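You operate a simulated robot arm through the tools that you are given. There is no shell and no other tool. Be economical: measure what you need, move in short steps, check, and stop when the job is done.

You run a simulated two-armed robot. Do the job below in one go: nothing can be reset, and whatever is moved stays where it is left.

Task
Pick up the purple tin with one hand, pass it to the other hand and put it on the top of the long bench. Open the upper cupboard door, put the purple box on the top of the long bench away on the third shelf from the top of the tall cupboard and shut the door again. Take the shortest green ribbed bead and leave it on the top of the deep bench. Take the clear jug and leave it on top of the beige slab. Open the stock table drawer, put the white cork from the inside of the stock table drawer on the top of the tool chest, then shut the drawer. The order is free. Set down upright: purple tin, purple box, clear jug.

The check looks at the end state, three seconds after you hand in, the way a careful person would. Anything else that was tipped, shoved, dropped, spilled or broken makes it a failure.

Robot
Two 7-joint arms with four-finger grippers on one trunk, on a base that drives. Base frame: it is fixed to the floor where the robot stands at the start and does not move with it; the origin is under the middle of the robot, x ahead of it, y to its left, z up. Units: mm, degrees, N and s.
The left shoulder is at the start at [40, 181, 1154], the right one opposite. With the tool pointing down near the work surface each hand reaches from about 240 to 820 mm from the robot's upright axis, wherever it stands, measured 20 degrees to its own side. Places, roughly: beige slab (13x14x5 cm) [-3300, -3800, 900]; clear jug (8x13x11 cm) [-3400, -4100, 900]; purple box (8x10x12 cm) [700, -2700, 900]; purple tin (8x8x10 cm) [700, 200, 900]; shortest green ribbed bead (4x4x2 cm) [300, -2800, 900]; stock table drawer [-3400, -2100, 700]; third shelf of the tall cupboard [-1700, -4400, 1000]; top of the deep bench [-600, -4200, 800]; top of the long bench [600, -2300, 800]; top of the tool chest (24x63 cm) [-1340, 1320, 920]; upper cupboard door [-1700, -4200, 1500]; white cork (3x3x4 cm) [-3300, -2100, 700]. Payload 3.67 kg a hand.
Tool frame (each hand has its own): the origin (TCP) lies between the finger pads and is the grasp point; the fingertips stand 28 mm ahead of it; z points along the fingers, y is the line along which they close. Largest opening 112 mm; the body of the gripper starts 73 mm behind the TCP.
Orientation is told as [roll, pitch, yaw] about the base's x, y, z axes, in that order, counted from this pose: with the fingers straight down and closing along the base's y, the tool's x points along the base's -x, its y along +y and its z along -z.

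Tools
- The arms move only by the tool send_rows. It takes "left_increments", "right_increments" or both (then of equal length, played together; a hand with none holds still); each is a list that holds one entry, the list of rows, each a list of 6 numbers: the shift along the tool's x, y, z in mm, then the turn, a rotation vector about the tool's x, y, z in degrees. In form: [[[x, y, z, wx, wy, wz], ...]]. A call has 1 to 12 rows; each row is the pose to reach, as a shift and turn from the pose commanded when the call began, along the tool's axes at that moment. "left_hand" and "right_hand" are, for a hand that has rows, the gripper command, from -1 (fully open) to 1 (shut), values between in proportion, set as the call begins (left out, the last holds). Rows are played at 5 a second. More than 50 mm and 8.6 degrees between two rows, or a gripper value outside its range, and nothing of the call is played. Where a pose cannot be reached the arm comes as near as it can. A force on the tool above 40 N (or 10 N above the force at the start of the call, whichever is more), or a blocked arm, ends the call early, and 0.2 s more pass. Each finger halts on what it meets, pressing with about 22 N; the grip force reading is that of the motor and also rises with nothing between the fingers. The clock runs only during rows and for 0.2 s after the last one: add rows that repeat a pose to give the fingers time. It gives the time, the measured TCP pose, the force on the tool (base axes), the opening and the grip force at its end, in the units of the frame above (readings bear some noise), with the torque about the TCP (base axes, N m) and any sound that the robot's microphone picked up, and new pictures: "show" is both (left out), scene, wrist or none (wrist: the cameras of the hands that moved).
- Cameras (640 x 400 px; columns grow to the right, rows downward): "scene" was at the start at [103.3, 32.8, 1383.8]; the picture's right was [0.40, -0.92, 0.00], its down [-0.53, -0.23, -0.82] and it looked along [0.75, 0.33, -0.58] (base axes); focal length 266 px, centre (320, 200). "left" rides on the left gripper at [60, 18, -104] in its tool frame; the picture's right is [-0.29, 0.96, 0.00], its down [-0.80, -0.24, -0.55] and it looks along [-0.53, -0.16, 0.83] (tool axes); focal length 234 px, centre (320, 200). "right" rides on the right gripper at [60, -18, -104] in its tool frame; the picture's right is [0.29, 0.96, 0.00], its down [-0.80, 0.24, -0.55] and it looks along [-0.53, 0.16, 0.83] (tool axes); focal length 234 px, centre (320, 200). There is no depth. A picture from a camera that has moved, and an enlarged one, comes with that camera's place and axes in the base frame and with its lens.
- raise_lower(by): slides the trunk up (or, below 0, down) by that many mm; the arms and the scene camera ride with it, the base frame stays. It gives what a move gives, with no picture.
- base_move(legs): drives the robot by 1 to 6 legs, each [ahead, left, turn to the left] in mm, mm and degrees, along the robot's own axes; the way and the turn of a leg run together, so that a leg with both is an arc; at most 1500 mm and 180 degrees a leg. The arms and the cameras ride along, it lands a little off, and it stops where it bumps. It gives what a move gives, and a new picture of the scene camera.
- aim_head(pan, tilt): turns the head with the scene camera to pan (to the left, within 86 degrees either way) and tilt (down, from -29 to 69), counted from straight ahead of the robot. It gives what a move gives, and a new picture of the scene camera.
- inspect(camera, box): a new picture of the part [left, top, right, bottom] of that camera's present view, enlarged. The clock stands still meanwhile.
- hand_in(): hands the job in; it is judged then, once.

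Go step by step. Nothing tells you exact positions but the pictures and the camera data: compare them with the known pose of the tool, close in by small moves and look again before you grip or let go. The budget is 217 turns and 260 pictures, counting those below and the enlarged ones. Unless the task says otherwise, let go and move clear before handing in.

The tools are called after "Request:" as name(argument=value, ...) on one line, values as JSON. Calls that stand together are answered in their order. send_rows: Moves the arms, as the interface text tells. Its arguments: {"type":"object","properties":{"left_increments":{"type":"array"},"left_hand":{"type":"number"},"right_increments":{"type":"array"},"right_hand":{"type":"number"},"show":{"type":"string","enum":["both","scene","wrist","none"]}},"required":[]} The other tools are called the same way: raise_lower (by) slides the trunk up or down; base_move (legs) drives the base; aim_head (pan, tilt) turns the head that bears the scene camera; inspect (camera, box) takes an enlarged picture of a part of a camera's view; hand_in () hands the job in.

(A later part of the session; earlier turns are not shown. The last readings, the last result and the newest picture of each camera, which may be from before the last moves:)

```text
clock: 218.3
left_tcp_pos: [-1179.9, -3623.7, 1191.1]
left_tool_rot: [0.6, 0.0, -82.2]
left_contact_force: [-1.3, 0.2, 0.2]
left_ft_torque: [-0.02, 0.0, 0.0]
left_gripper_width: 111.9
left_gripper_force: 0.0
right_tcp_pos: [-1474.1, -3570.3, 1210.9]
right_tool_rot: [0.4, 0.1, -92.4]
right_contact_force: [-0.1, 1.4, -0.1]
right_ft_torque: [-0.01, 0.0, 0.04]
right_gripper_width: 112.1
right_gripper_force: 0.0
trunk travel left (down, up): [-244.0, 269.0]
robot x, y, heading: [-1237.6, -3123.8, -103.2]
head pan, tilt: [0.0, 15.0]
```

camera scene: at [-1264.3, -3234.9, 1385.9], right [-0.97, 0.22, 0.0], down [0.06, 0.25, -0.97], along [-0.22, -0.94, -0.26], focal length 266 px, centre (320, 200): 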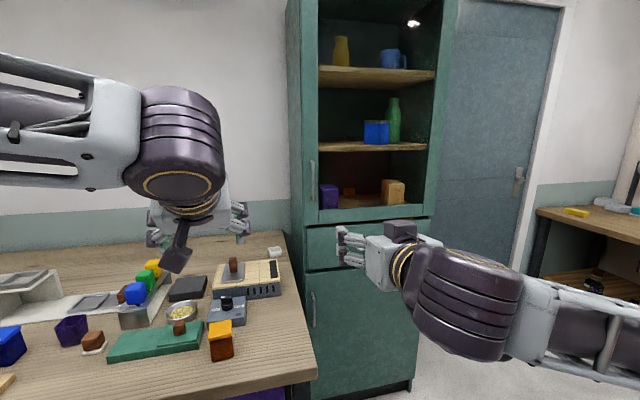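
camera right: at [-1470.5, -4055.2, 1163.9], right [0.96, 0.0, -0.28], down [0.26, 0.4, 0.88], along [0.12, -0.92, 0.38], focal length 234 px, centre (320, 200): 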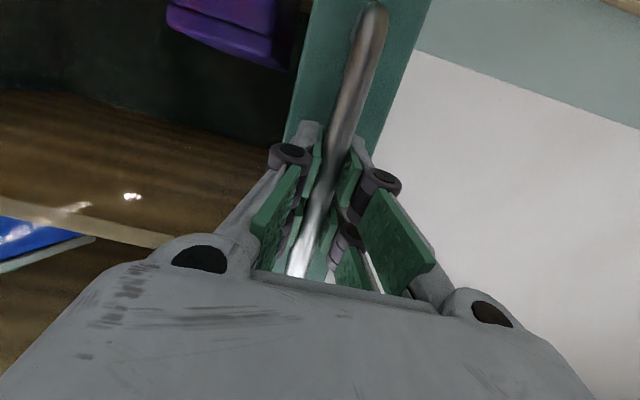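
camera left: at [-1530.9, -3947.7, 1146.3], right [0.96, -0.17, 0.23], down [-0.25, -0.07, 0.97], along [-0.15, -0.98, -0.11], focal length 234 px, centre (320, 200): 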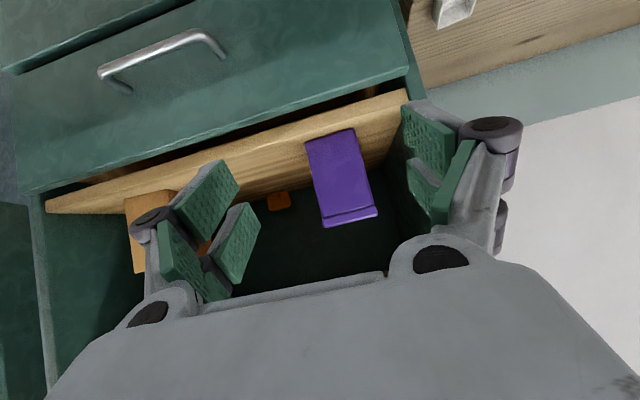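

The door is clearly shut. Next, the jug: I turn to face the far table and drive toward it.

Request:
base_move(legs=[[0, 0, -76.8], [1250, 560, 0]])

Request:
aim_head(pan=15, tilt=30)

```text
clock: 228.8
left_tcp_pos: [-2972.5, -3871.9, 1191.2]
left_tool_rot: [0.6, 0.0, -158.7]
left_contact_force: [0.4, -0.3, -0.2]
left_ft_torque: [-0.02, -0.01, -0.03]
left_gripper_width: 112.0
left_gripper_force: 0.0
right_tcp_pos: [-2988.6, -3574.1, 1209.6]
right_tool_rot: [0.3, 0.0, -168.9]
right_contact_force: [-1.1, 0.1, -0.5]
right_ft_torque: [-0.01, 0.0, 0.01]
right_gripper_width: 112.2
right_gripper_force: 0.1
trunk travel left (down, up): [-244.0, 269.0]
robot x, y, heading: [-2500.5, -3698.4, -179.5]
head pan, tilt: [0.0, 15.0]
camera scene: at [-2609.6, -3698.9, 1385.8], right [-0.01, 1.0, 0.0], down [0.26, 0.0, -0.97], along [-0.97, -0.01, -0.26], focal length 266 px, centre (320, 200)
```

scene: 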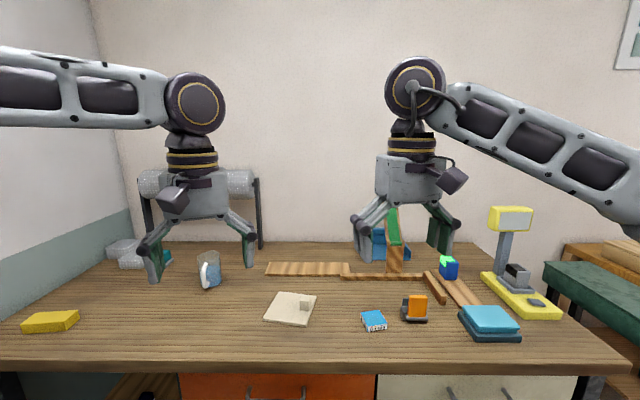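

```text
clock: 229.6
left_tcp_pos: [-2972.9, -3873.2, 1192.0]
left_tool_rot: [0.6, -0.1, -158.7]
left_contact_force: [0.1, 1.0, 0.0]
left_ft_torque: [-0.03, 0.01, 0.02]
left_gripper_width: 112.1
left_gripper_force: 0.1
right_tcp_pos: [-2987.6, -3573.9, 1209.7]
right_tool_rot: [0.3, -0.1, -169.0]
right_contact_force: [0.2, -0.3, 0.6]
right_ft_torque: [0.02, 0.01, -0.02]
right_gripper_width: 112.3
right_gripper_force: 0.0
trunk travel left (down, up): [-244.0, 269.0]
robot x, y, heading: [-2500.1, -3698.4, -179.4]
head pan, tilt: [15.0, 30.0]
camera scene: at [-2603.2, -3722.1, 1361.7], right [-0.27, 0.96, 0.0], down [0.48, 0.13, -0.87], along [-0.83, -0.23, -0.5], focal length 266 px, centre (320, 200)
```

scene: 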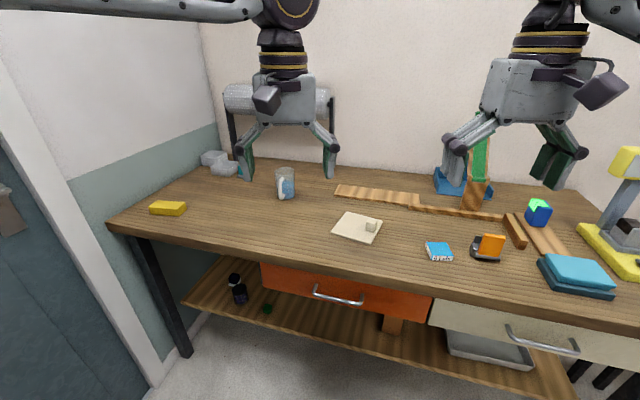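

Request:
inspect(camera="scene", box=[240, 140, 440, 265])

```text
3.20 times, centred on (340, 202) of scene
camera zoom: at [-2603.2, -3722.1, 1361.7], right [-0.27, 0.96, 0.0], down [0.48, 0.13, -0.87], along [-0.83, -0.23, -0.5], focal length 852 px, centre (256, 192)
```

zoom: 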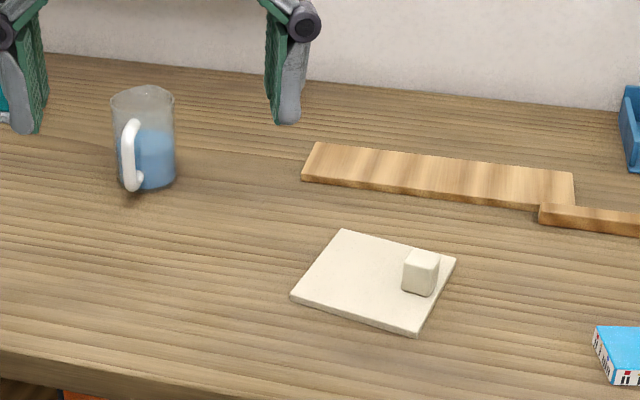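

The jug holds water, has its handle toward me, and stands at about (−3441, −4092). The slab's free part lies left of a small cube. I drive in and square the left hand.

Request:
base_move(legs=[[330, 100, 0]])

Request:
send_rows(left_increments=[[[0, 0, 0, 0, 0, 7], [0, 0, 0, 0, 0, 14], [0, 0, 0, 0, 0, 20.5], [0, 0, 0, 0, 0, 20.5]]], show="wrist")

```text
clock: 231.8
left_tcp_pos: [-3303.6, -3973.6, 1191.9]
left_tool_rot: [0.7, 0.0, -158.8]
left_contact_force: [-0.6, -0.7, 0.2]
left_ft_torque: [0.0, 0.01, 0.01]
left_gripper_width: 112.1
left_gripper_force: 0.0
right_tcp_pos: [-3319.6, -3674.7, 1210.2]
right_tool_rot: [0.3, 0.0, -169.1]
right_contact_force: [0.1, 0.6, -0.2]
right_ft_torque: [0.04, -0.03, -0.02]
right_gripper_width: 111.9
right_gripper_force: 0.0
trunk travel left (down, up): [-244.0, 269.0]
robot x, y, heading: [-2828.7, -3795.4, -179.9]
head pan, tilt: [15.0, 30.0]
camera scene: at [-2934.4, -3824.0, 1361.6], right [-0.27, 0.96, 0.0], down [0.48, 0.13, -0.87], along [-0.83, -0.23, -0.5], focal length 266 px, centre (320, 200)
```

scene: 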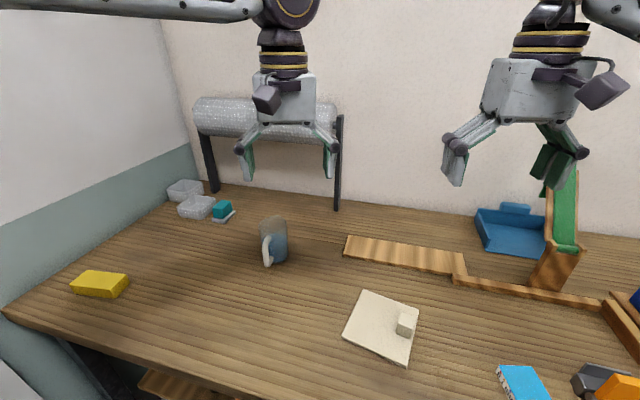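

```text
clock: 232.8
left_tcp_pos: [-3302.2, -3972.1, 1191.4]
left_tool_rot: [0.6, 0.1, -179.4]
left_contact_force: [1.0, 0.0, 0.0]
left_ft_torque: [0.01, 0.01, -0.01]
left_gripper_width: 112.1
left_gripper_force: 0.1
right_tcp_pos: [-3319.1, -3675.8, 1211.2]
right_tool_rot: [0.4, 0.0, -169.0]
right_contact_force: [-0.5, -1.1, 1.4]
right_ft_torque: [0.05, -0.02, 0.01]
right_gripper_width: 111.6
right_gripper_force: 0.1
trunk travel left (down, up): [-244.0, 269.0]
robot x, y, heading: [-2828.8, -3793.8, -179.5]
head pan, tilt: [15.0, 30.0]
camera left: at [-3243.3, -3990.4, 1297.0], right [-0.28, -0.96, 0.01], down [-0.8, 0.24, 0.55], along [-0.53, 0.15, -0.84], focal length 234 px, centre (320, 200)
```

left: 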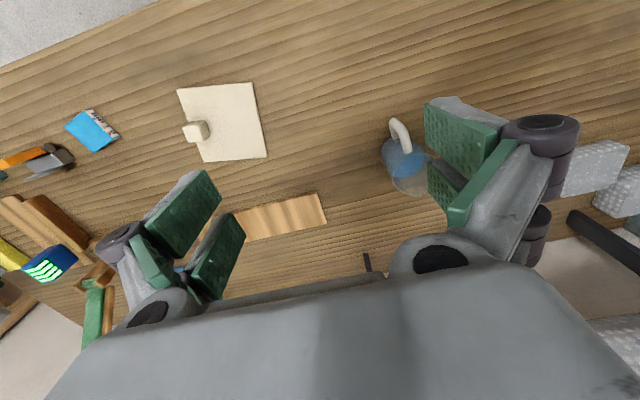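

Request:
send_rows(left_increments=[[[-36, 30, 0, 0, 0, 0], [-72, 60, 0, 0, 0, 0], [-108, 90, 0, 0, 0, 0], [-143, 120, 0, 0, 0, 0], [-143, 120, 45, 0, 0, 0], [-143, 120, 90, 0, 0, 0], [-143, 120, 90, 0, 0, 0]]], left_hand=-1)

```text
clock: 234.4
left_tcp_pos: [-3444.0, -4097.3, 1101.4]
left_tool_rot: [0.5, 0.1, -179.3]
left_contact_force: [0.6, -0.2, 0.4]
left_ft_torque: [-0.01, 0.04, 0.01]
left_gripper_width: 112.0
left_gripper_force: 0.2
right_tcp_pos: [-3318.4, -3674.9, 1211.1]
right_tool_rot: [0.3, 0.0, -169.1]
right_contact_force: [0.2, 0.9, 0.3]
right_ft_torque: [-0.03, 0.0, -0.01]
right_gripper_width: 112.0
right_gripper_force: 0.1
trunk travel left (down, up): [-244.0, 269.0]
robot x, y, heading: [-2833.3, -3795.8, -179.9]
head pan, tilt: [15.0, 30.0]
camera scene: at [-2934.0, -3823.6, 1361.7], right [-0.27, 0.96, 0.0], down [0.48, 0.13, -0.87], along [-0.83, -0.23, -0.5], focal length 266 px, centre (320, 200)
camera left: at [-3385.3, -4112.7, 1206.6], right [-0.28, -0.96, 0.01], down [-0.8, 0.24, 0.55], along [-0.53, 0.14, -0.84], focal length 234 px, centre (320, 200)
```

scene: 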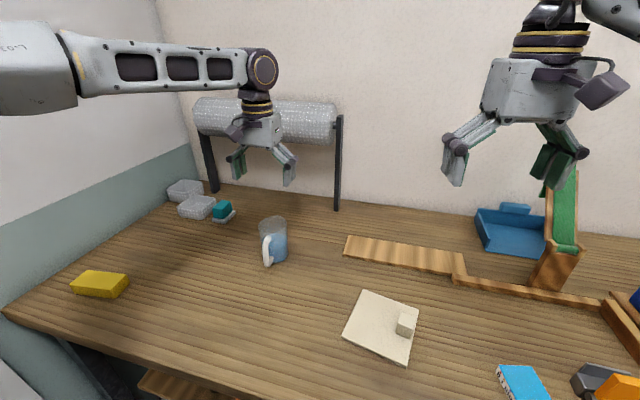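
left: 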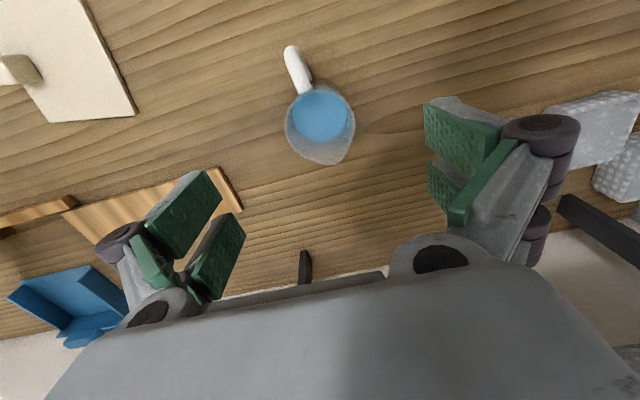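

The jug's rim is centred at about (−3455, −4098). I adjust and descend with the fingers either side of the body.

Request:
send_rows(left_increments=[[[-11, 1, 30, 0, 0, 0], [-11, 1, 75, 0, 0, 0], [-11, 1, 115, 0, 0, 0], [-11, 1, 145, 0, 0, 0], [-11, 1, 168, 0, 0, 0], [-11, 1, 168, 0, 0, 0]]], left_hand=-1)

```text
clock: 235.8
left_tcp_pos: [-3454.0, -4098.7, 932.9]
left_tool_rot: [0.5, 0.1, -179.3]
left_contact_force: [0.0, 0.5, 0.4]
left_ft_torque: [0.05, -0.04, 0.01]
left_gripper_width: 112.1
left_gripper_force: 0.0
right_tcp_pos: [-3319.4, -3675.4, 1210.8]
right_tool_rot: [0.4, 0.0, -169.2]
right_contact_force: [0.3, -1.0, -0.7]
right_ft_torque: [0.01, 0.02, -0.02]
right_gripper_width: 112.1
right_gripper_force: 0.1
trunk travel left (down, up): [-244.0, 269.0]
robot x, y, heading: [-2831.4, -3801.8, -179.5]
head pan, tilt: [15.0, 30.0]
camera scene: at [-2934.2, -3823.8, 1361.7], right [-0.27, 0.96, 0.0], down [0.48, 0.13, -0.87], along [-0.83, -0.23, -0.5], focal length 266 px, centre (320, 200)
camera left: at [-3395.3, -4116.3, 1039.0], right [-0.28, -0.96, 0.01], down [-0.8, 0.24, 0.55], along [-0.53, 0.15, -0.84], focal length 234 px, centre (320, 200)
```

scene: 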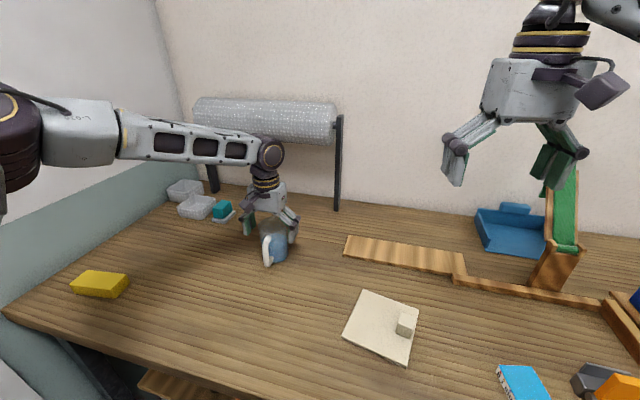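
left: 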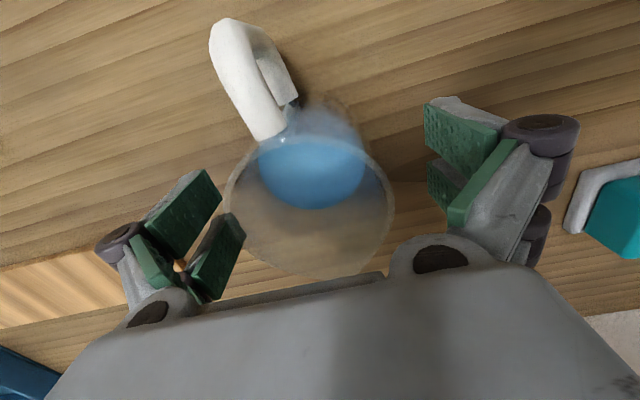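

Request:
send_rows(left_increments=[[[0, -4, 8, 0, 0, 0], [0, -4, 14, 0, 0, 0], [0, -4, 14, 0, 0, 0]]], left_hand=-1, show="none")

Request:
send_rows(left_increments=[[[0, 0, 0, 0, 0, 0], [0, 0, 0, 0, 0, 0], [0, 0, 0, 0, 0, 0], [0, 0, 0, 0, 0, 0]]], left_hand=1, show="wrist")

```text
clock: 236.6
left_tcp_pos: [-3453.2, -4095.0, 920.7]
left_tool_rot: [0.5, 0.1, -179.3]
left_contact_force: [-0.7, -0.1, -0.3]
left_ft_torque: [-0.02, 0.03, 0.07]
left_gripper_width: 112.0
left_gripper_force: 0.1
right_tcp_pos: [-3319.6, -3675.3, 1209.9]
right_tool_rot: [0.2, 0.0, -169.1]
right_contact_force: [0.2, 0.2, -0.4]
right_ft_torque: [-0.01, -0.03, 0.01]
right_gripper_width: 112.2
right_gripper_force: 0.1
trunk travel left (down, up): [-244.0, 269.0]
robot x, y, heading: [-2830.4, -3797.0, -179.7]
head pan, tilt: [15.0, 30.0]
```

```text
clock: 237.6
left_tcp_pos: [-3454.8, -4095.8, 920.0]
left_tool_rot: [0.4, 0.1, -179.3]
left_contact_force: [-0.7, 1.7, 2.6]
left_ft_torque: [0.11, -0.07, 0.02]
left_gripper_width: 73.7
left_gripper_force: 21.9
right_tcp_pos: [-3318.7, -3674.1, 1211.1]
right_tool_rot: [0.3, 0.0, -169.1]
right_contact_force: [0.5, -0.4, 0.0]
right_ft_torque: [0.0, 0.02, 0.02]
right_gripper_width: 111.9
right_gripper_force: 0.0
trunk travel left (down, up): [-244.0, 269.0]
robot x, y, heading: [-2829.2, -3798.7, -179.7]
head pan, tilt: [15.0, 30.0]
camera left: at [-3395.2, -4112.1, 1025.7], right [-0.28, -0.96, 0.01], down [-0.8, 0.24, 0.55], along [-0.53, 0.15, -0.84], focal length 234 px, centre (320, 200)
```

left: 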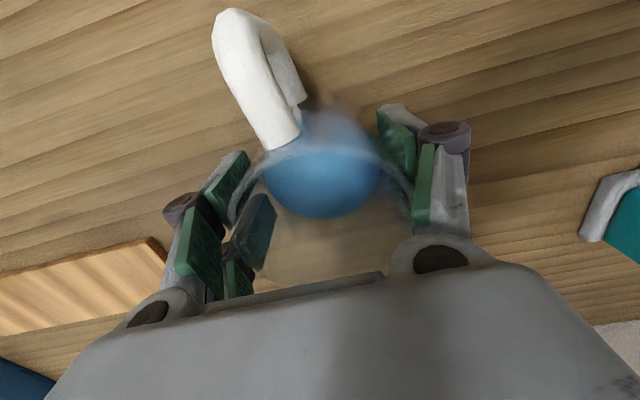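

The jug is gripped (74 mm). I lift it slowly and level.

Request:
send_rows(left_increments=[[[0, 0, -4, 0, 0, 0], [0, 0, -10, 0, 0, 0], [0, 0, -18, 0, 0, 0], [0, 0, -28, 0, 0, 0], [0, 0, -38, 0, 0, 0], [0, 0, -48, 0, 0, 0], [0, 0, -58, 0, 0, 0], [0, 0, -68, 0, 0, 0], [0, 0, -77, 0, 0, 0], [0, 0, -84, 0, 0, 0], [0, 0, -88, 0, 0, 0], [0, 0, -90, 0, 0, 0]]])

```text
clock: 240.2
left_tcp_pos: [-3457.0, -4093.7, 1010.0]
left_tool_rot: [0.4, 0.2, -179.3]
left_contact_force: [-0.2, 0.3, -2.2]
left_ft_torque: [0.0, 0.03, 0.0]
left_gripper_width: 73.3
left_gripper_force: 22.2
right_tcp_pos: [-3319.1, -3674.7, 1210.6]
right_tool_rot: [0.3, 0.0, -169.2]
right_contact_force: [0.4, -0.3, -0.2]
right_ft_torque: [-0.01, -0.02, 0.0]
right_gripper_width: 112.0
right_gripper_force: 0.1
trunk travel left (down, up): [-244.0, 269.0]
robot x, y, heading: [-2829.9, -3799.8, -179.6]
head pan, tilt: [15.0, 30.0]
camera scene: at [-2934.5, -3824.0, 1361.6], right [-0.27, 0.96, 0.0], down [0.48, 0.13, -0.87], along [-0.83, -0.23, -0.5], focal length 266 px, centre (320, 200)
camera left: at [-3395.9, -4111.1, 1115.5], right [-0.28, -0.96, 0.01], down [-0.8, 0.24, 0.55], along [-0.53, 0.15, -0.84], focal length 234 px, centre (320, 200)
```

scene: 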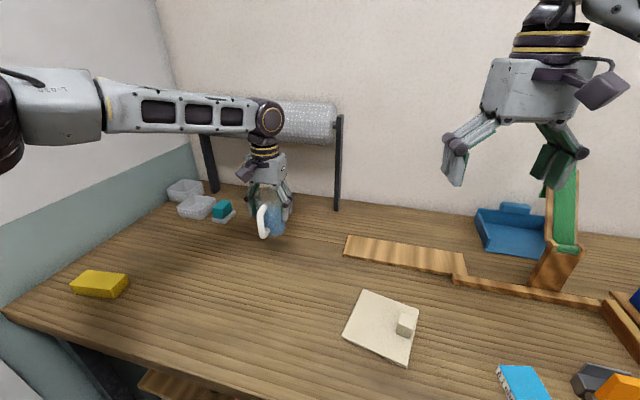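
left: 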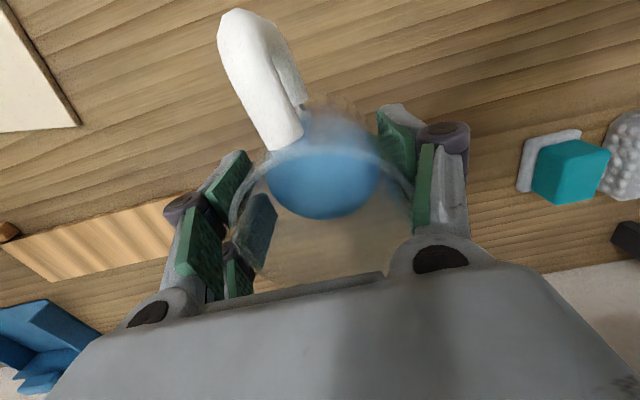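

The jug is up and level. I carry it slowly toward the slab with the arm, then strafe the base for the rest.

Request:
send_rows(left_increments=[[[4, -5, 0, 0, 0, 0], [12, -14, 0, 0, 0, 0], [24, -26, 0, 0, 0, 0], [38, -40, 0, 0, 0, 0], [52, -55, 0, 0, 0, 0], [66, -70, 0, 0, 0, 0], [82, -87, 0, 0, 0, 0], [98, -104, 0, 0, 0, 0], [114, -121, 0, 0, 0, 0], [127, -136, 0, 0, 0, 0], [136, -146, 0, 0, 0, 0], [140, -150, 0, 0, 0, 0]]], show="none")

Request:
base_move(legs=[[0, -66, 0], [0, -66, 0]])

Request:
inspect(camera="left", box=[0, 0, 640, 400])

```text
clock: 242.8
left_tcp_pos: [-3317.3, -3941.3, 1009.7]
left_tool_rot: [0.5, 0.1, -179.4]
left_contact_force: [0.6, -0.7, -2.1]
left_ft_torque: [0.03, 0.01, 0.03]
left_gripper_width: 73.3
left_gripper_force: 22.0
right_tcp_pos: [-3319.1, -3674.7, 1211.1]
right_tool_rot: [0.2, 0.1, -169.0]
right_contact_force: [0.3, 0.0, 0.9]
right_ft_torque: [0.02, -0.01, -0.01]
right_gripper_width: 112.1
right_gripper_force: 0.2
trunk travel left (down, up): [-244.0, 269.0]
robot x, y, heading: [-2826.6, -3796.6, -179.5]
head pan, tilt: [15.0, 30.0]
```

```text
clock: 244.4
left_tcp_pos: [-3317.2, -3809.6, 1009.5]
left_tool_rot: [0.5, 0.2, -179.3]
left_contact_force: [-0.4, 0.5, -2.5]
left_ft_torque: [-0.03, 0.03, 0.01]
left_gripper_width: 73.3
left_gripper_force: 22.2
right_tcp_pos: [-3320.6, -3542.3, 1210.3]
right_tool_rot: [0.5, 0.0, -169.2]
right_contact_force: [-0.3, -1.0, 0.9]
right_ft_torque: [-0.09, -0.01, -0.03]
right_gripper_width: 112.2
right_gripper_force: 0.1
trunk travel left (down, up): [-244.0, 269.0]
robot x, y, heading: [-2829.5, -3664.5, -179.7]
head pan, tilt: [15.0, 30.0]
camera scene: at [-2935.3, -3691.6, 1361.7], right [-0.27, 0.96, 0.0], down [0.48, 0.13, -0.87], along [-0.83, -0.23, -0.5], focal length 266 px, centre (320, 200)
```

scene: 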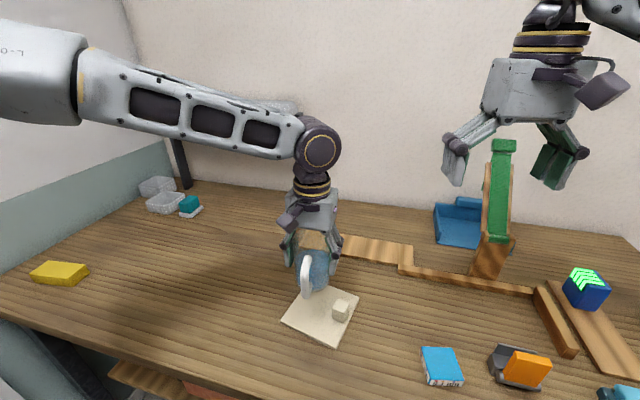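

```text
1.00 times, centred on (320, 200) of left (not enlarged: the box is as wide or as high as the picture)
camera zoom: at [-3258.2, -3827.2, 1114.3], right [-0.28, -0.96, 0.01], down [-0.8, 0.24, 0.55], along [-0.53, 0.14, -0.84], focal length 234 px, centre (320, 200)
```

zoom: 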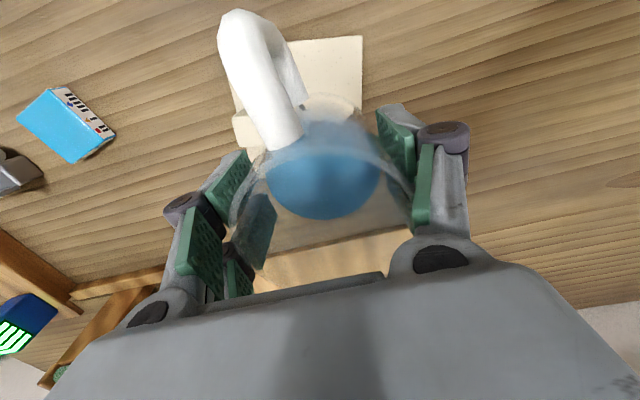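

The jug is over the free part of the slab. I lower it slowly.

Request:
send_rows(left_increments=[[[0, 2, 6, 0, 0, 0], [0, 2, 16, 0, 0, 0], [0, 2, 28, 0, 0, 0], [0, 2, 40, 0, 0, 0], [0, 2, 50, 0, 0, 0], [0, 2, 58, 0, 0, 0], [0, 2, 64, 0, 0, 0], [0, 2, 68, 0, 0, 0], [0, 2, 71, 0, 0, 0], [0, 2, 71, 0, 0, 0]]])

```text
clock: 246.6
left_tcp_pos: [-3316.3, -3813.2, 937.6]
left_tool_rot: [0.6, 0.3, -179.3]
left_contact_force: [0.1, 0.0, -1.4]
left_ft_torque: [-0.01, 0.01, 0.0]
left_gripper_width: 73.2
left_gripper_force: 21.9
right_tcp_pos: [-3320.6, -3544.8, 1210.3]
right_tool_rot: [0.3, 0.0, -169.1]
right_contact_force: [0.0, 0.0, 0.0]
right_ft_torque: [0.01, 0.01, 0.0]
right_gripper_width: 112.1
right_gripper_force: 0.1
trunk travel left (down, up): [-244.0, 269.0]
robot x, y, heading: [-2824.8, -3667.1, -179.5]
head pan, tilt: [15.0, 30.0]
camera scene: at [-2935.3, -3693.1, 1361.6], right [-0.27, 0.96, 0.0], down [0.48, 0.13, -0.87], along [-0.83, -0.23, -0.5], focal length 266 px, centre (320, 200)
camera left: at [-3258.0, -3831.1, 1042.9], right [-0.28, -0.96, 0.01], down [-0.8, 0.24, 0.55], along [-0.53, 0.15, -0.84], focal length 234 px, centre (320, 200)
```

scene: 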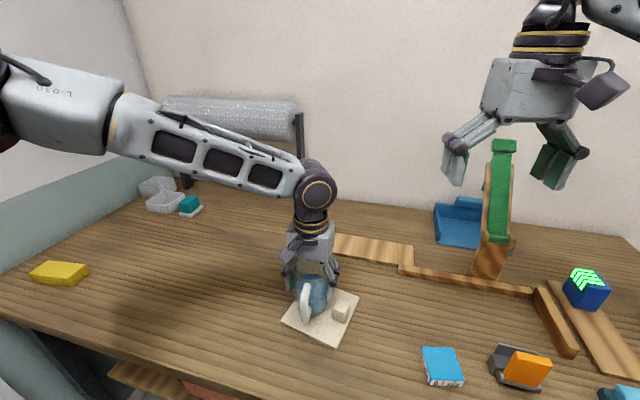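
left: 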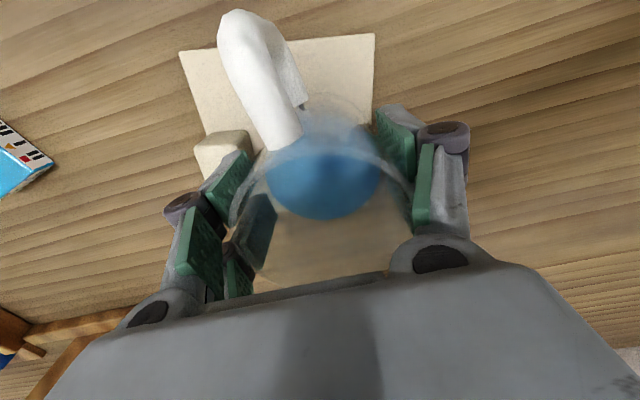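

Request:
send_rows(left_increments=[[[0, 0, 2, 0, 0, 0], [0, 0, 4, 0, 0, 0], [0, 0, 6, 0, 0, 0], [0, 0, 7, 0, 0, 0], [0, 0, 7, 0, 0, 0]]], show="none")

```text
clock: 247.8
left_tcp_pos: [-3316.9, -3813.9, 930.9]
left_tool_rot: [0.6, 0.2, -179.3]
left_contact_force: [-0.2, 0.3, -3.1]
left_ft_torque: [0.02, 0.06, -0.04]
left_gripper_width: 73.0
left_gripper_force: 22.1
right_tcp_pos: [-3319.8, -3544.2, 1211.0]
right_tool_rot: [0.3, 0.0, -169.0]
right_contact_force: [0.4, 0.0, 0.3]
right_ft_torque: [-0.03, 0.0, -0.02]
right_gripper_width: 112.0
right_gripper_force: 0.0
trunk travel left (down, up): [-244.0, 269.0]
robot x, y, heading: [-2833.4, -3664.0, -179.5]
head pan, tilt: [15.0, 30.0]
```

Request:
send_rows(left_increments=[[[0, 0, 1.5, 0, 0, 0], [0, 0, 3, 0, 0, 0], [0, 0, 4.5, 0, 0, 0], [0, 0, 6, 0, 0, 0], [0, 0, 6, 0, 0, 0]]], show="none")

```text
clock: 249.0
left_tcp_pos: [-3316.4, -3812.9, 926.6]
left_tool_rot: [0.6, 0.1, -179.4]
left_contact_force: [-1.4, 0.8, 13.3]
left_ft_torque: [-0.02, 0.16, -0.05]
left_gripper_width: 73.4
left_gripper_force: 21.7
right_tcp_pos: [-3319.8, -3544.8, 1210.2]
right_tool_rot: [0.3, 0.0, -169.0]
right_contact_force: [0.1, 0.1, 0.1]
right_ft_torque: [0.01, 0.02, -0.01]
right_gripper_width: 111.8
right_gripper_force: 0.1
trunk travel left (down, up): [-244.0, 269.0]
robot x, y, heading: [-2831.6, -3667.0, -179.0]
head pan, tilt: [15.0, 30.0]
```

It has touched down (13 N). I open a little, then lift straight off.

Request:
send_rows(left_increments=[[[0, 0, 0, 0, 0, 0], [0, 0, 0, 0, 0, 0], [0, 0, 0, 0, 0, 0]]], left_hand=-0.6, show="none")

Request:
send_rows(left_increments=[[[0, 0, -10, 0, 0, 0], [0, 0, -30, 0, 0, 0], [0, 0, -60, 0, 0, 0], [0, 0, -100, 0, 0, 0], [0, 0, -145, 0, 0, 0], [0, 0, -190, 0, 0, 0], [0, 0, -230, 0, 0, 0]]])

```text
clock: 249.8
left_tcp_pos: [-3316.6, -3814.7, 925.9]
left_tool_rot: [0.5, 0.2, -179.3]
left_contact_force: [-1.3, -0.2, 0.0]
left_ft_torque: [0.02, -0.02, -0.01]
left_gripper_width: 89.6
left_gripper_force: 0.1
right_tcp_pos: [-3320.7, -3544.3, 1210.9]
right_tool_rot: [0.3, 0.0, -169.0]
right_contact_force: [-0.3, -0.4, 0.0]
right_ft_torque: [-0.01, -0.03, -0.01]
right_gripper_width: 112.1
right_gripper_force: 0.0
trunk travel left (down, up): [-244.0, 269.0]
robot x, y, heading: [-2830.1, -3662.2, -179.5]
head pan, tilt: [15.0, 30.0]
```

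```text
clock: 251.4
left_tcp_pos: [-3318.0, -3810.6, 1155.6]
left_tool_rot: [0.6, 0.2, -179.3]
left_contact_force: [-0.6, -0.2, -0.2]
left_ft_torque: [0.0, 0.02, 0.0]
left_gripper_width: 89.7
left_gripper_force: 0.0
right_tcp_pos: [-3320.9, -3544.3, 1210.6]
right_tool_rot: [0.3, 0.1, -169.1]
right_contact_force: [0.8, -0.5, 1.3]
right_ft_torque: [-0.02, 0.05, -0.02]
right_gripper_width: 111.8
right_gripper_force: 0.2
trunk travel left (down, up): [-244.0, 269.0]
robot x, y, heading: [-2833.1, -3662.9, -179.6]
head pan, tilt: [15.0, 30.0]
camera scene: at [-2934.8, -3693.1, 1361.7], right [-0.27, 0.96, 0.0], down [0.48, 0.13, -0.87], along [-0.83, -0.23, -0.5], focal length 266 px, centre (320, 200)
camera left: at [-3258.1, -3828.9, 1260.6], right [-0.28, -0.96, 0.01], down [-0.8, 0.24, 0.55], along [-0.53, 0.15, -0.84], focal length 234 px, centre (320, 200)
```

scene: 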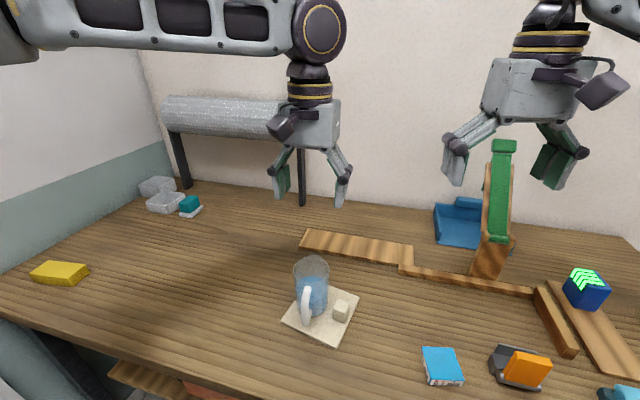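
left: 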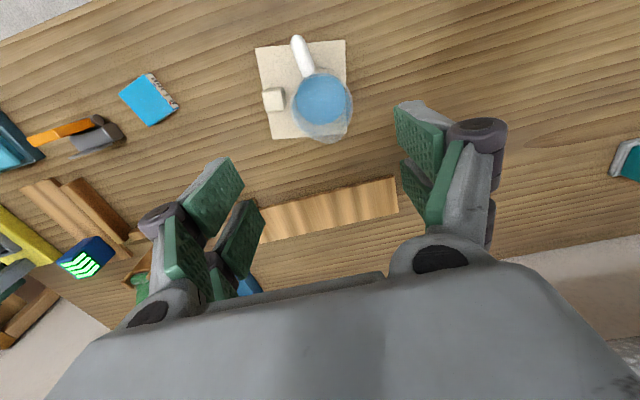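

The jug stands on the slab. Next, the stock table drawer: I back away and strafe toward it.

Request:
base_move(legs=[[-380, 0, 0], [0, -1450, 0]])

Request:
aim_head(pan=0, tilt=32)

```text
clock: 260.9
left_tcp_pos: [-2943.2, -2347.5, 1156.2]
left_tool_rot: [0.6, 0.2, -179.9]
left_contact_force: [0.5, -0.5, 0.9]
left_ft_torque: [0.0, 0.0, -0.03]
left_gripper_width: 89.4
left_gripper_force: 0.0
right_tcp_pos: [-2941.3, -2080.9, 1210.1]
right_tool_rot: [0.3, 0.0, -169.7]
right_contact_force: [0.6, 0.1, -0.6]
right_ft_torque: [0.01, 0.02, -0.03]
right_gripper_width: 112.0
right_gripper_force: 0.0
trunk travel left (down, up): [-244.0, 269.0]
robot x, y, heading: [-2453.6, -2206.7, 179.9]
head pan, tilt: [15.0, 30.0]
camera scene: at [-2558.5, -2233.6, 1361.7], right [-0.26, 0.97, 0.0], down [0.48, 0.13, -0.87], along [-0.84, -0.22, -0.5], focal length 266 px, centre (320, 200)
```

scene: 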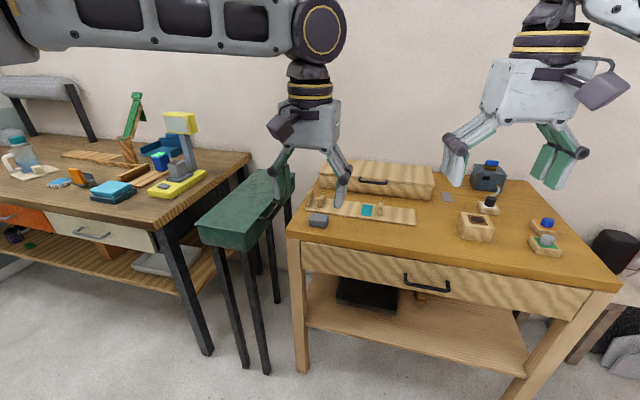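

```text
clock: 261.7
left_tcp_pos: [-2941.9, -2348.7, 1155.0]
left_tool_rot: [0.5, 0.1, -180.0]
left_contact_force: [0.2, 0.4, -0.6]
left_ft_torque: [0.0, -0.04, -0.05]
left_gripper_width: 89.6
left_gripper_force: 0.1
right_tcp_pos: [-2941.9, -2081.8, 1210.1]
right_tool_rot: [0.3, 0.0, -169.6]
right_contact_force: [-0.7, -1.0, -0.4]
right_ft_torque: [0.0, 0.02, 0.0]
right_gripper_width: 111.8
right_gripper_force: 0.1
trunk travel left (down, up): [-244.0, 269.0]
robot x, y, heading: [-2453.5, -2208.9, 179.9]
head pan, tilt: [0.0, 32.0]
camera scene: at [-2560.6, -2210.4, 1358.5], right [0.0, 1.0, 0.0], down [0.53, 0.0, -0.85], along [-0.85, 0.0, -0.53], focal length 266 px, centre (320, 200)
```

scene: 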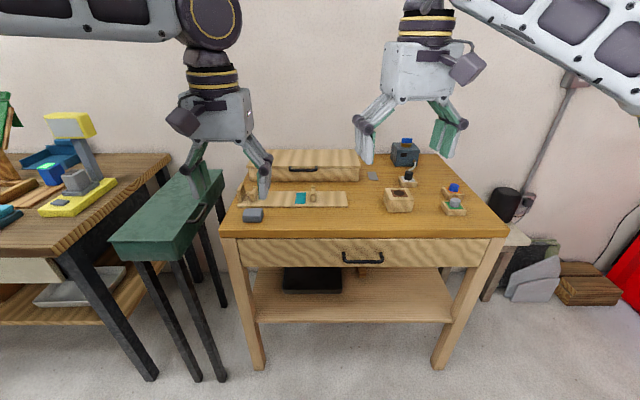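

The drawer handle is a horizontal bar at about (−3150, −2080, 780). I lower the trunk and turn the right hand to point forward.

Request:
raise_lower(by=-180)

Request:
send_rows(right_increments=[[[0, 0, 0, 0, -8, 0], [0, 0, 0, 0, -16, 0], [0, 0, 0, 0, -24, 0], [0, 0, 0, 0, -32, 0], [0, 0, 0, 0, -40, 0], [0, 0, 0, 0, -48, 0], [0, 0, 0, 0, -56, 0], [0, 0, 0, 0, -64, 0], [0, 0, 0, 0, -72, 0], [0, 0, 0, 0, -72, 0]]], right_hand=-1, show="none")

Request:
send_rows(right_increments=[[[0, 0, 0, 0, 0, 8], [0, 0, 0, 0, 0, 16], [0, 0, 0, 0, 0, 24], [0, 0, 0, 0, 0, 32], [0, 0, 0, 0, 0, 40], [0, 0, 0, 0, 0, 48], [0, 0, 0, 0, 0, 56], [0, 0, 0, 0, 0, 64], [0, 0, 0, 0, 0, 72], [0, 0, 0, 0, 0, 80], [0, 0, 0, 0, 0, 88], [0, 0, 0, 0, 0, 90]]], show="scene")

```text
clock: 263.7
left_tcp_pos: [-2942.4, -2349.3, 973.7]
left_tool_rot: [0.5, 0.1, -179.9]
left_contact_force: [1.7, -0.3, 0.3]
left_ft_torque: [0.04, 0.0, 0.0]
left_gripper_width: 89.7
left_gripper_force: 0.1
right_tcp_pos: [-2941.1, -2082.1, 1029.6]
right_tool_rot: [0.3, 0.0, -169.7]
right_contact_force: [0.1, 0.4, 0.1]
right_ft_torque: [0.0, 0.0, -0.03]
right_gripper_width: 112.0
right_gripper_force: 0.0
trunk travel left (down, up): [-64.0, 449.0]
robot x, y, heading: [-2453.5, -2209.0, 180.2]
head pan, tilt: [0.0, 32.0]
```

```text
clock: 265.9
left_tcp_pos: [-2942.6, -2348.4, 972.0]
left_tool_rot: [0.5, 0.2, -179.9]
left_contact_force: [0.7, 0.1, -0.5]
left_ft_torque: [-0.01, 0.0, -0.01]
left_gripper_width: 89.6
left_gripper_force: 0.1
right_tcp_pos: [-2940.5, -2082.8, 1029.2]
right_tool_rot: [1.1, -72.0, -170.7]
right_contact_force: [0.0, 0.3, -0.7]
right_ft_torque: [-0.02, 0.0, -0.01]
right_gripper_width: 112.2
right_gripper_force: 0.1
trunk travel left (down, up): [-64.0, 449.0]
robot x, y, heading: [-2454.9, -2208.4, 180.2]
head pan, tilt: [0.0, 32.0]
```

```text
clock: 268.5
left_tcp_pos: [-2942.2, -2348.3, 973.4]
left_tool_rot: [0.4, 0.2, -179.9]
left_contact_force: [-0.4, -0.6, -0.3]
left_ft_torque: [-0.02, -0.02, 0.02]
left_gripper_width: 89.7
left_gripper_force: 0.0
right_tcp_pos: [-2942.4, -2081.2, 1029.3]
right_tool_rot: [72.0, 0.4, 100.3]
right_contact_force: [-0.3, -0.7, 0.1]
right_ft_torque: [0.02, -0.02, 0.0]
right_gripper_width: 112.0
right_gripper_force: 0.0
trunk travel left (down, up): [-64.0, 449.0]
robot x, y, heading: [-2452.4, -2210.3, 180.0]
head pan, tilt: [0.0, 32.0]
camera scene: at [-2560.5, -2210.3, 1177.2], right [0.0, 1.0, 0.0], down [0.53, 0.0, -0.85], along [-0.85, 0.0, -0.53], focal length 266 px, centre (320, 200)
```

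scene: 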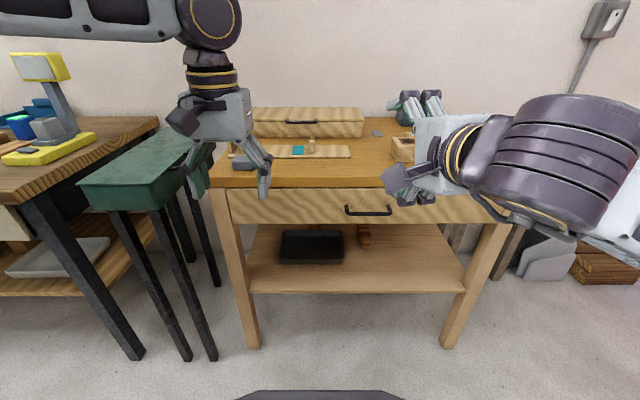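

The right hand now points forward with its closing line vertical. Triangulated anew, the handle is at about (−3183, −2072, 752). I move to a standoff in front of it.

Request:
send_rows(right_increments=[[[-7, -24, 22, 0, 0, 0], [-13, -48, 45, 0, 0, 0], [-20, -72, 67, 0, 0, 0], [-26, -95, 90, 0, 0, 0], [-33, -119, 112, 0, 0, 0], [-39, -143, 134, 0, 0, 0], [-46, -167, 157, 0, 0, 0], [-52, -191, 179, 0, 0, 0], [-52, -191, 179, 0, 0, 0]]], right_hand=-1)

```text
clock: 270.5
left_tcp_pos: [-2942.6, -2347.7, 973.8]
left_tool_rot: [0.5, 0.2, -179.9]
left_contact_force: [0.3, 0.7, 0.3]
left_ft_torque: [-0.01, -0.03, 0.0]
left_gripper_width: 89.7
left_gripper_force: 0.0
right_tcp_pos: [-3044.8, -2036.2, 844.2]
right_tool_rot: [71.5, 0.4, 100.5]
right_contact_force: [0.7, 0.4, 0.0]
right_ft_torque: [0.0, -0.03, 0.0]
right_gripper_width: 111.9
right_gripper_force: 0.1
right hand out of reach, approached as far as the arm can: row 6, 7, 8, 9
trunk travel left (down, up): [-64.0, 449.0]
robot x, y, heading: [-2454.2, -2208.1, 180.0]
head pan, tilt: [0.0, 32.0]
camera scene: at [-2560.8, -2209.6, 1177.1], right [0.0, 1.0, 0.0], down [0.53, 0.0, -0.85], along [-0.85, 0.0, -0.53], focal length 266 px, centre (320, 200)
camera right: at [-2932.9, -2076.5, 859.2], right [-0.25, -0.33, 0.91], down [0.3, 0.87, 0.4], along [-0.92, 0.37, -0.12], focal length 234 px, centre (320, 200)
```

scene: 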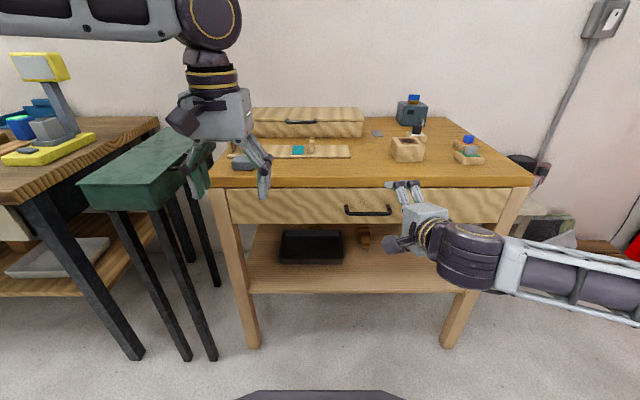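
right: 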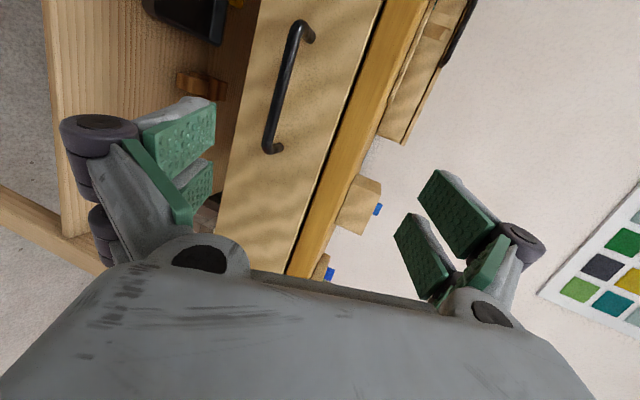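

The right arm cannot get that low in this pose. Instead, the left hand can take the bar from above with its closing line front-to-back. I pull the right hand back and turn the left by 90°.

Request:
send_rows(right_increments=[[[6, 14, -13, 0, 0, 0], [11, 27, -27, 0, 0, 0], [17, 40, -40, 0, 0, 0], [23, 54, -53, 0, 0, 0], [28, 67, -66, 0, 0, 0], [34, 80, -80, 0, 0, 0], [40, 94, -93, 0, 0, 0], [46, 107, -106, 0, 0, 0], [51, 120, -120, 0, 0, 0], [57, 134, -133, 0, 0, 0], [62, 147, -146, 0, 0, 0], [62, 147, -146, 0, 0, 0]]], left_increments=[[[0, 0, 0, 0, 0, 8.2], [0, 0, 0, 0, 0, 16.4], [0, 0, 0, 0, 0, 24.6], [0, 0, 0, 0, 0, 32.8], [0, 0, 0, 0, 0, 41], [0, 0, 0, 0, 0, 49.2], [0, 0, 0, 0, 0, 57.4], [0, 0, 0, 0, 0, 65.6], [0, 0, 0, 0, 0, 73.8], [0, 0, 0, 0, 0, 82], [0, 0, 0, 0, 0, 90], [0, 0, 0, 0, 0, 90]]], left_hand=-1, show="none")

Request:
send_rows(right_increments=[[[0, 0, 0, 0, 0, -8], [0, 0, 0, 0, 0, -16], [0, 0, 0, 0, 0, -24], [0, 0, 0, 0, 0, -32], [0, 0, 0, 0, 0, -40], [0, 0, 0, 0, 0, -48], [0, 0, 0, 0, 0, -56], [0, 0, 0, 0, 0, -64], [0, 0, 0, 0, 0, -72], [0, 0, 0, 0, 0, -80], [0, 0, 0, 0, 0, -88], [0, 0, 0, 0, 0, -90]]], show="none")

Request:
send_rows(right_increments=[[[0, 0, 0, 0, 8, 0], [0, 0, 0, 0, 16, 0], [0, 0, 0, 0, 24, 0], [0, 0, 0, 0, 32, 0], [0, 0, 0, 0, 40, 0], [0, 0, 0, 0, 48, 0], [0, 0, 0, 0, 56, 0], [0, 0, 0, 0, 64, 0], [0, 0, 0, 0, 72, 0], [0, 0, 0, 0, 72, 0]]], show="none")

Request:
base_move(legs=[[40, -283, 0]])

```text
clock: 273.1
left_tcp_pos: [-2942.5, -2348.2, 972.8]
left_tool_rot: [-0.2, 0.6, 90.1]
left_contact_force: [-0.5, 0.2, -0.3]
left_ft_torque: [0.0, 0.02, 0.01]
left_gripper_width: 112.1
left_gripper_force: 0.0
right_tcp_pos: [-2941.8, -2080.4, 1027.9]
right_tool_rot: [72.0, 0.4, 100.3]
right_contact_force: [0.5, 0.0, -0.5]
right_ft_torque: [-0.03, 0.01, 0.0]
right_gripper_width: 112.4
right_gripper_force: 0.0
trunk travel left (down, up): [-64.0, 449.0]
robot x, y, heading: [-2458.9, -2207.2, 179.8]
head pan, tilt: [0.0, 32.0]
```

```text
clock: 275.7
left_tcp_pos: [-2943.0, -2348.4, 973.1]
left_tool_rot: [-0.2, 0.5, 90.1]
left_contact_force: [0.1, 0.2, 0.2]
left_ft_torque: [0.0, -0.03, -0.01]
left_gripper_width: 112.0
left_gripper_force: 0.0
right_tcp_pos: [-2941.8, -2079.2, 1028.4]
right_tool_rot: [0.8, -72.0, -170.2]
right_contact_force: [1.0, 0.6, 0.1]
right_ft_torque: [-0.01, 0.01, 0.0]
right_gripper_width: 111.8
right_gripper_force: 0.1
trunk travel left (down, up): [-64.0, 449.0]
robot x, y, heading: [-2451.2, -2211.3, 179.8]
head pan, tilt: [0.0, 32.0]
```

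```text
clock: 277.9
left_tcp_pos: [-2942.2, -2348.0, 974.1]
left_tool_rot: [-0.2, 0.6, 90.1]
left_contact_force: [0.7, -0.5, 0.5]
left_ft_torque: [0.0, 0.02, -0.01]
left_gripper_width: 112.1
left_gripper_force: 0.0
right_tcp_pos: [-2942.0, -2080.7, 1028.4]
right_tool_rot: [0.5, 0.1, -169.7]
right_contact_force: [0.2, -0.3, -0.4]
right_ft_torque: [-0.02, -0.01, -0.02]
right_gripper_width: 111.8
right_gripper_force: 0.1
trunk travel left (down, up): [-64.0, 449.0]
robot x, y, heading: [-2450.8, -2207.8, 180.2]
head pan, tilt: [0.0, 32.0]
```

```text
clock: 279.9
left_tcp_pos: [-2981.9, -2061.3, 974.0]
left_tool_rot: [-0.1, 0.7, 90.0]
left_contact_force: [0.1, 0.4, 0.1]
left_ft_torque: [-0.02, -0.01, 0.01]
left_gripper_width: 111.9
left_gripper_force: 0.1
right_tcp_pos: [-2980.1, -1794.2, 1027.6]
right_tool_rot: [0.4, 0.0, -169.7]
right_contact_force: [0.0, 1.1, -0.4]
right_ft_torque: [-0.04, 0.01, -0.01]
right_gripper_width: 111.8
right_gripper_force: 0.0
trunk travel left (down, up): [-64.0, 449.0]
robot x, y, heading: [-2489.7, -1922.5, 179.9]
head pan, tilt: [0.0, 32.0]
camera scene: at [-2599.5, -1923.8, 1177.2], right [0.0, 1.0, 0.0], down [0.53, 0.0, -0.85], along [-0.85, 0.0, -0.53], focal length 266 px, centre (320, 200)
```

scene: 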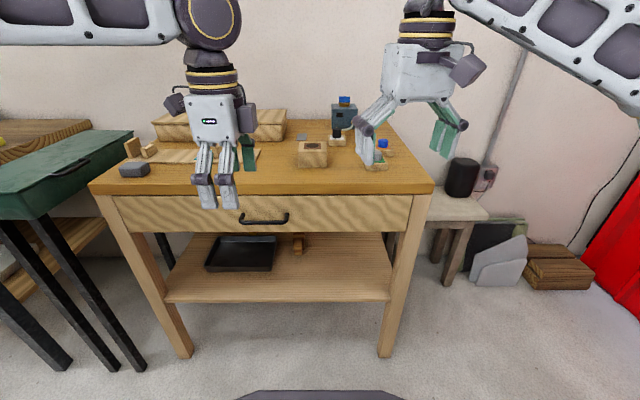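

The handle is at about (−3186, −2076, 752). The left hand goes above it, clear of the table top.

Request:
send_rows(left_increments=[[[3, 40, 10, 0, 0, 0], [6, 80, 20, 0, 0, 0], [9, 120, 30, 0, 0, 0], [12, 160, 50, 0, 0, 0], [15, 201, 70, 0, 0, 0], [15, 201, 104, 0, 0, 0], [15, 201, 104, 0, 0, 0]]], left_hand=-1)

```text
clock: 281.5
left_tcp_pos: [-3142.2, -2109.5, 867.2]
left_tool_rot: [-0.2, 0.5, 90.0]
left_contact_force: [-0.6, -0.2, 0.7]
left_ft_torque: [0.04, -0.04, 0.0]
left_gripper_width: 111.9
left_gripper_force: 0.2
left hand out of reach, approached as far as the arm can: row 3, 4, 5, 6, 7
right_tcp_pos: [-2980.1, -1794.7, 1027.4]
right_tool_rot: [0.3, -0.1, -169.8]
right_contact_force: [0.3, -1.0, -0.4]
right_ft_torque: [0.02, 0.01, 0.01]
right_gripper_width: 112.1
right_gripper_force: 0.0
trunk travel left (down, up): [-64.0, 449.0]
robot x, y, heading: [-2494.5, -1925.0, 179.5]
head pan, tilt: [0.0, 32.0]
camera scene: at [-2599.0, -1924.8, 1177.2], right [0.0, 1.0, 0.0], down [0.53, 0.0, -0.85], along [-0.85, 0.0, -0.53], focal length 266 px, centre (320, 200)
camera left: at [-3160.9, -2169.0, 973.5], right [-0.96, 0.29, 0.0], down [0.24, 0.8, 0.55], along [0.16, 0.52, -0.84], focal length 234 px, centre (320, 200)
```

scene: 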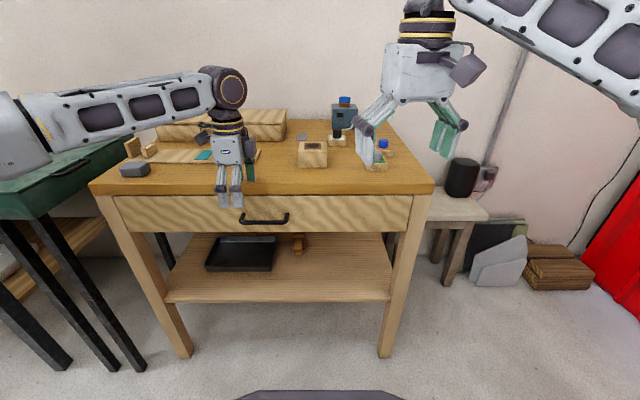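
left: 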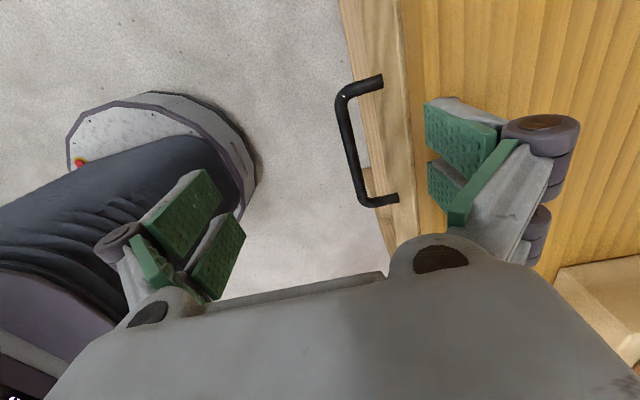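

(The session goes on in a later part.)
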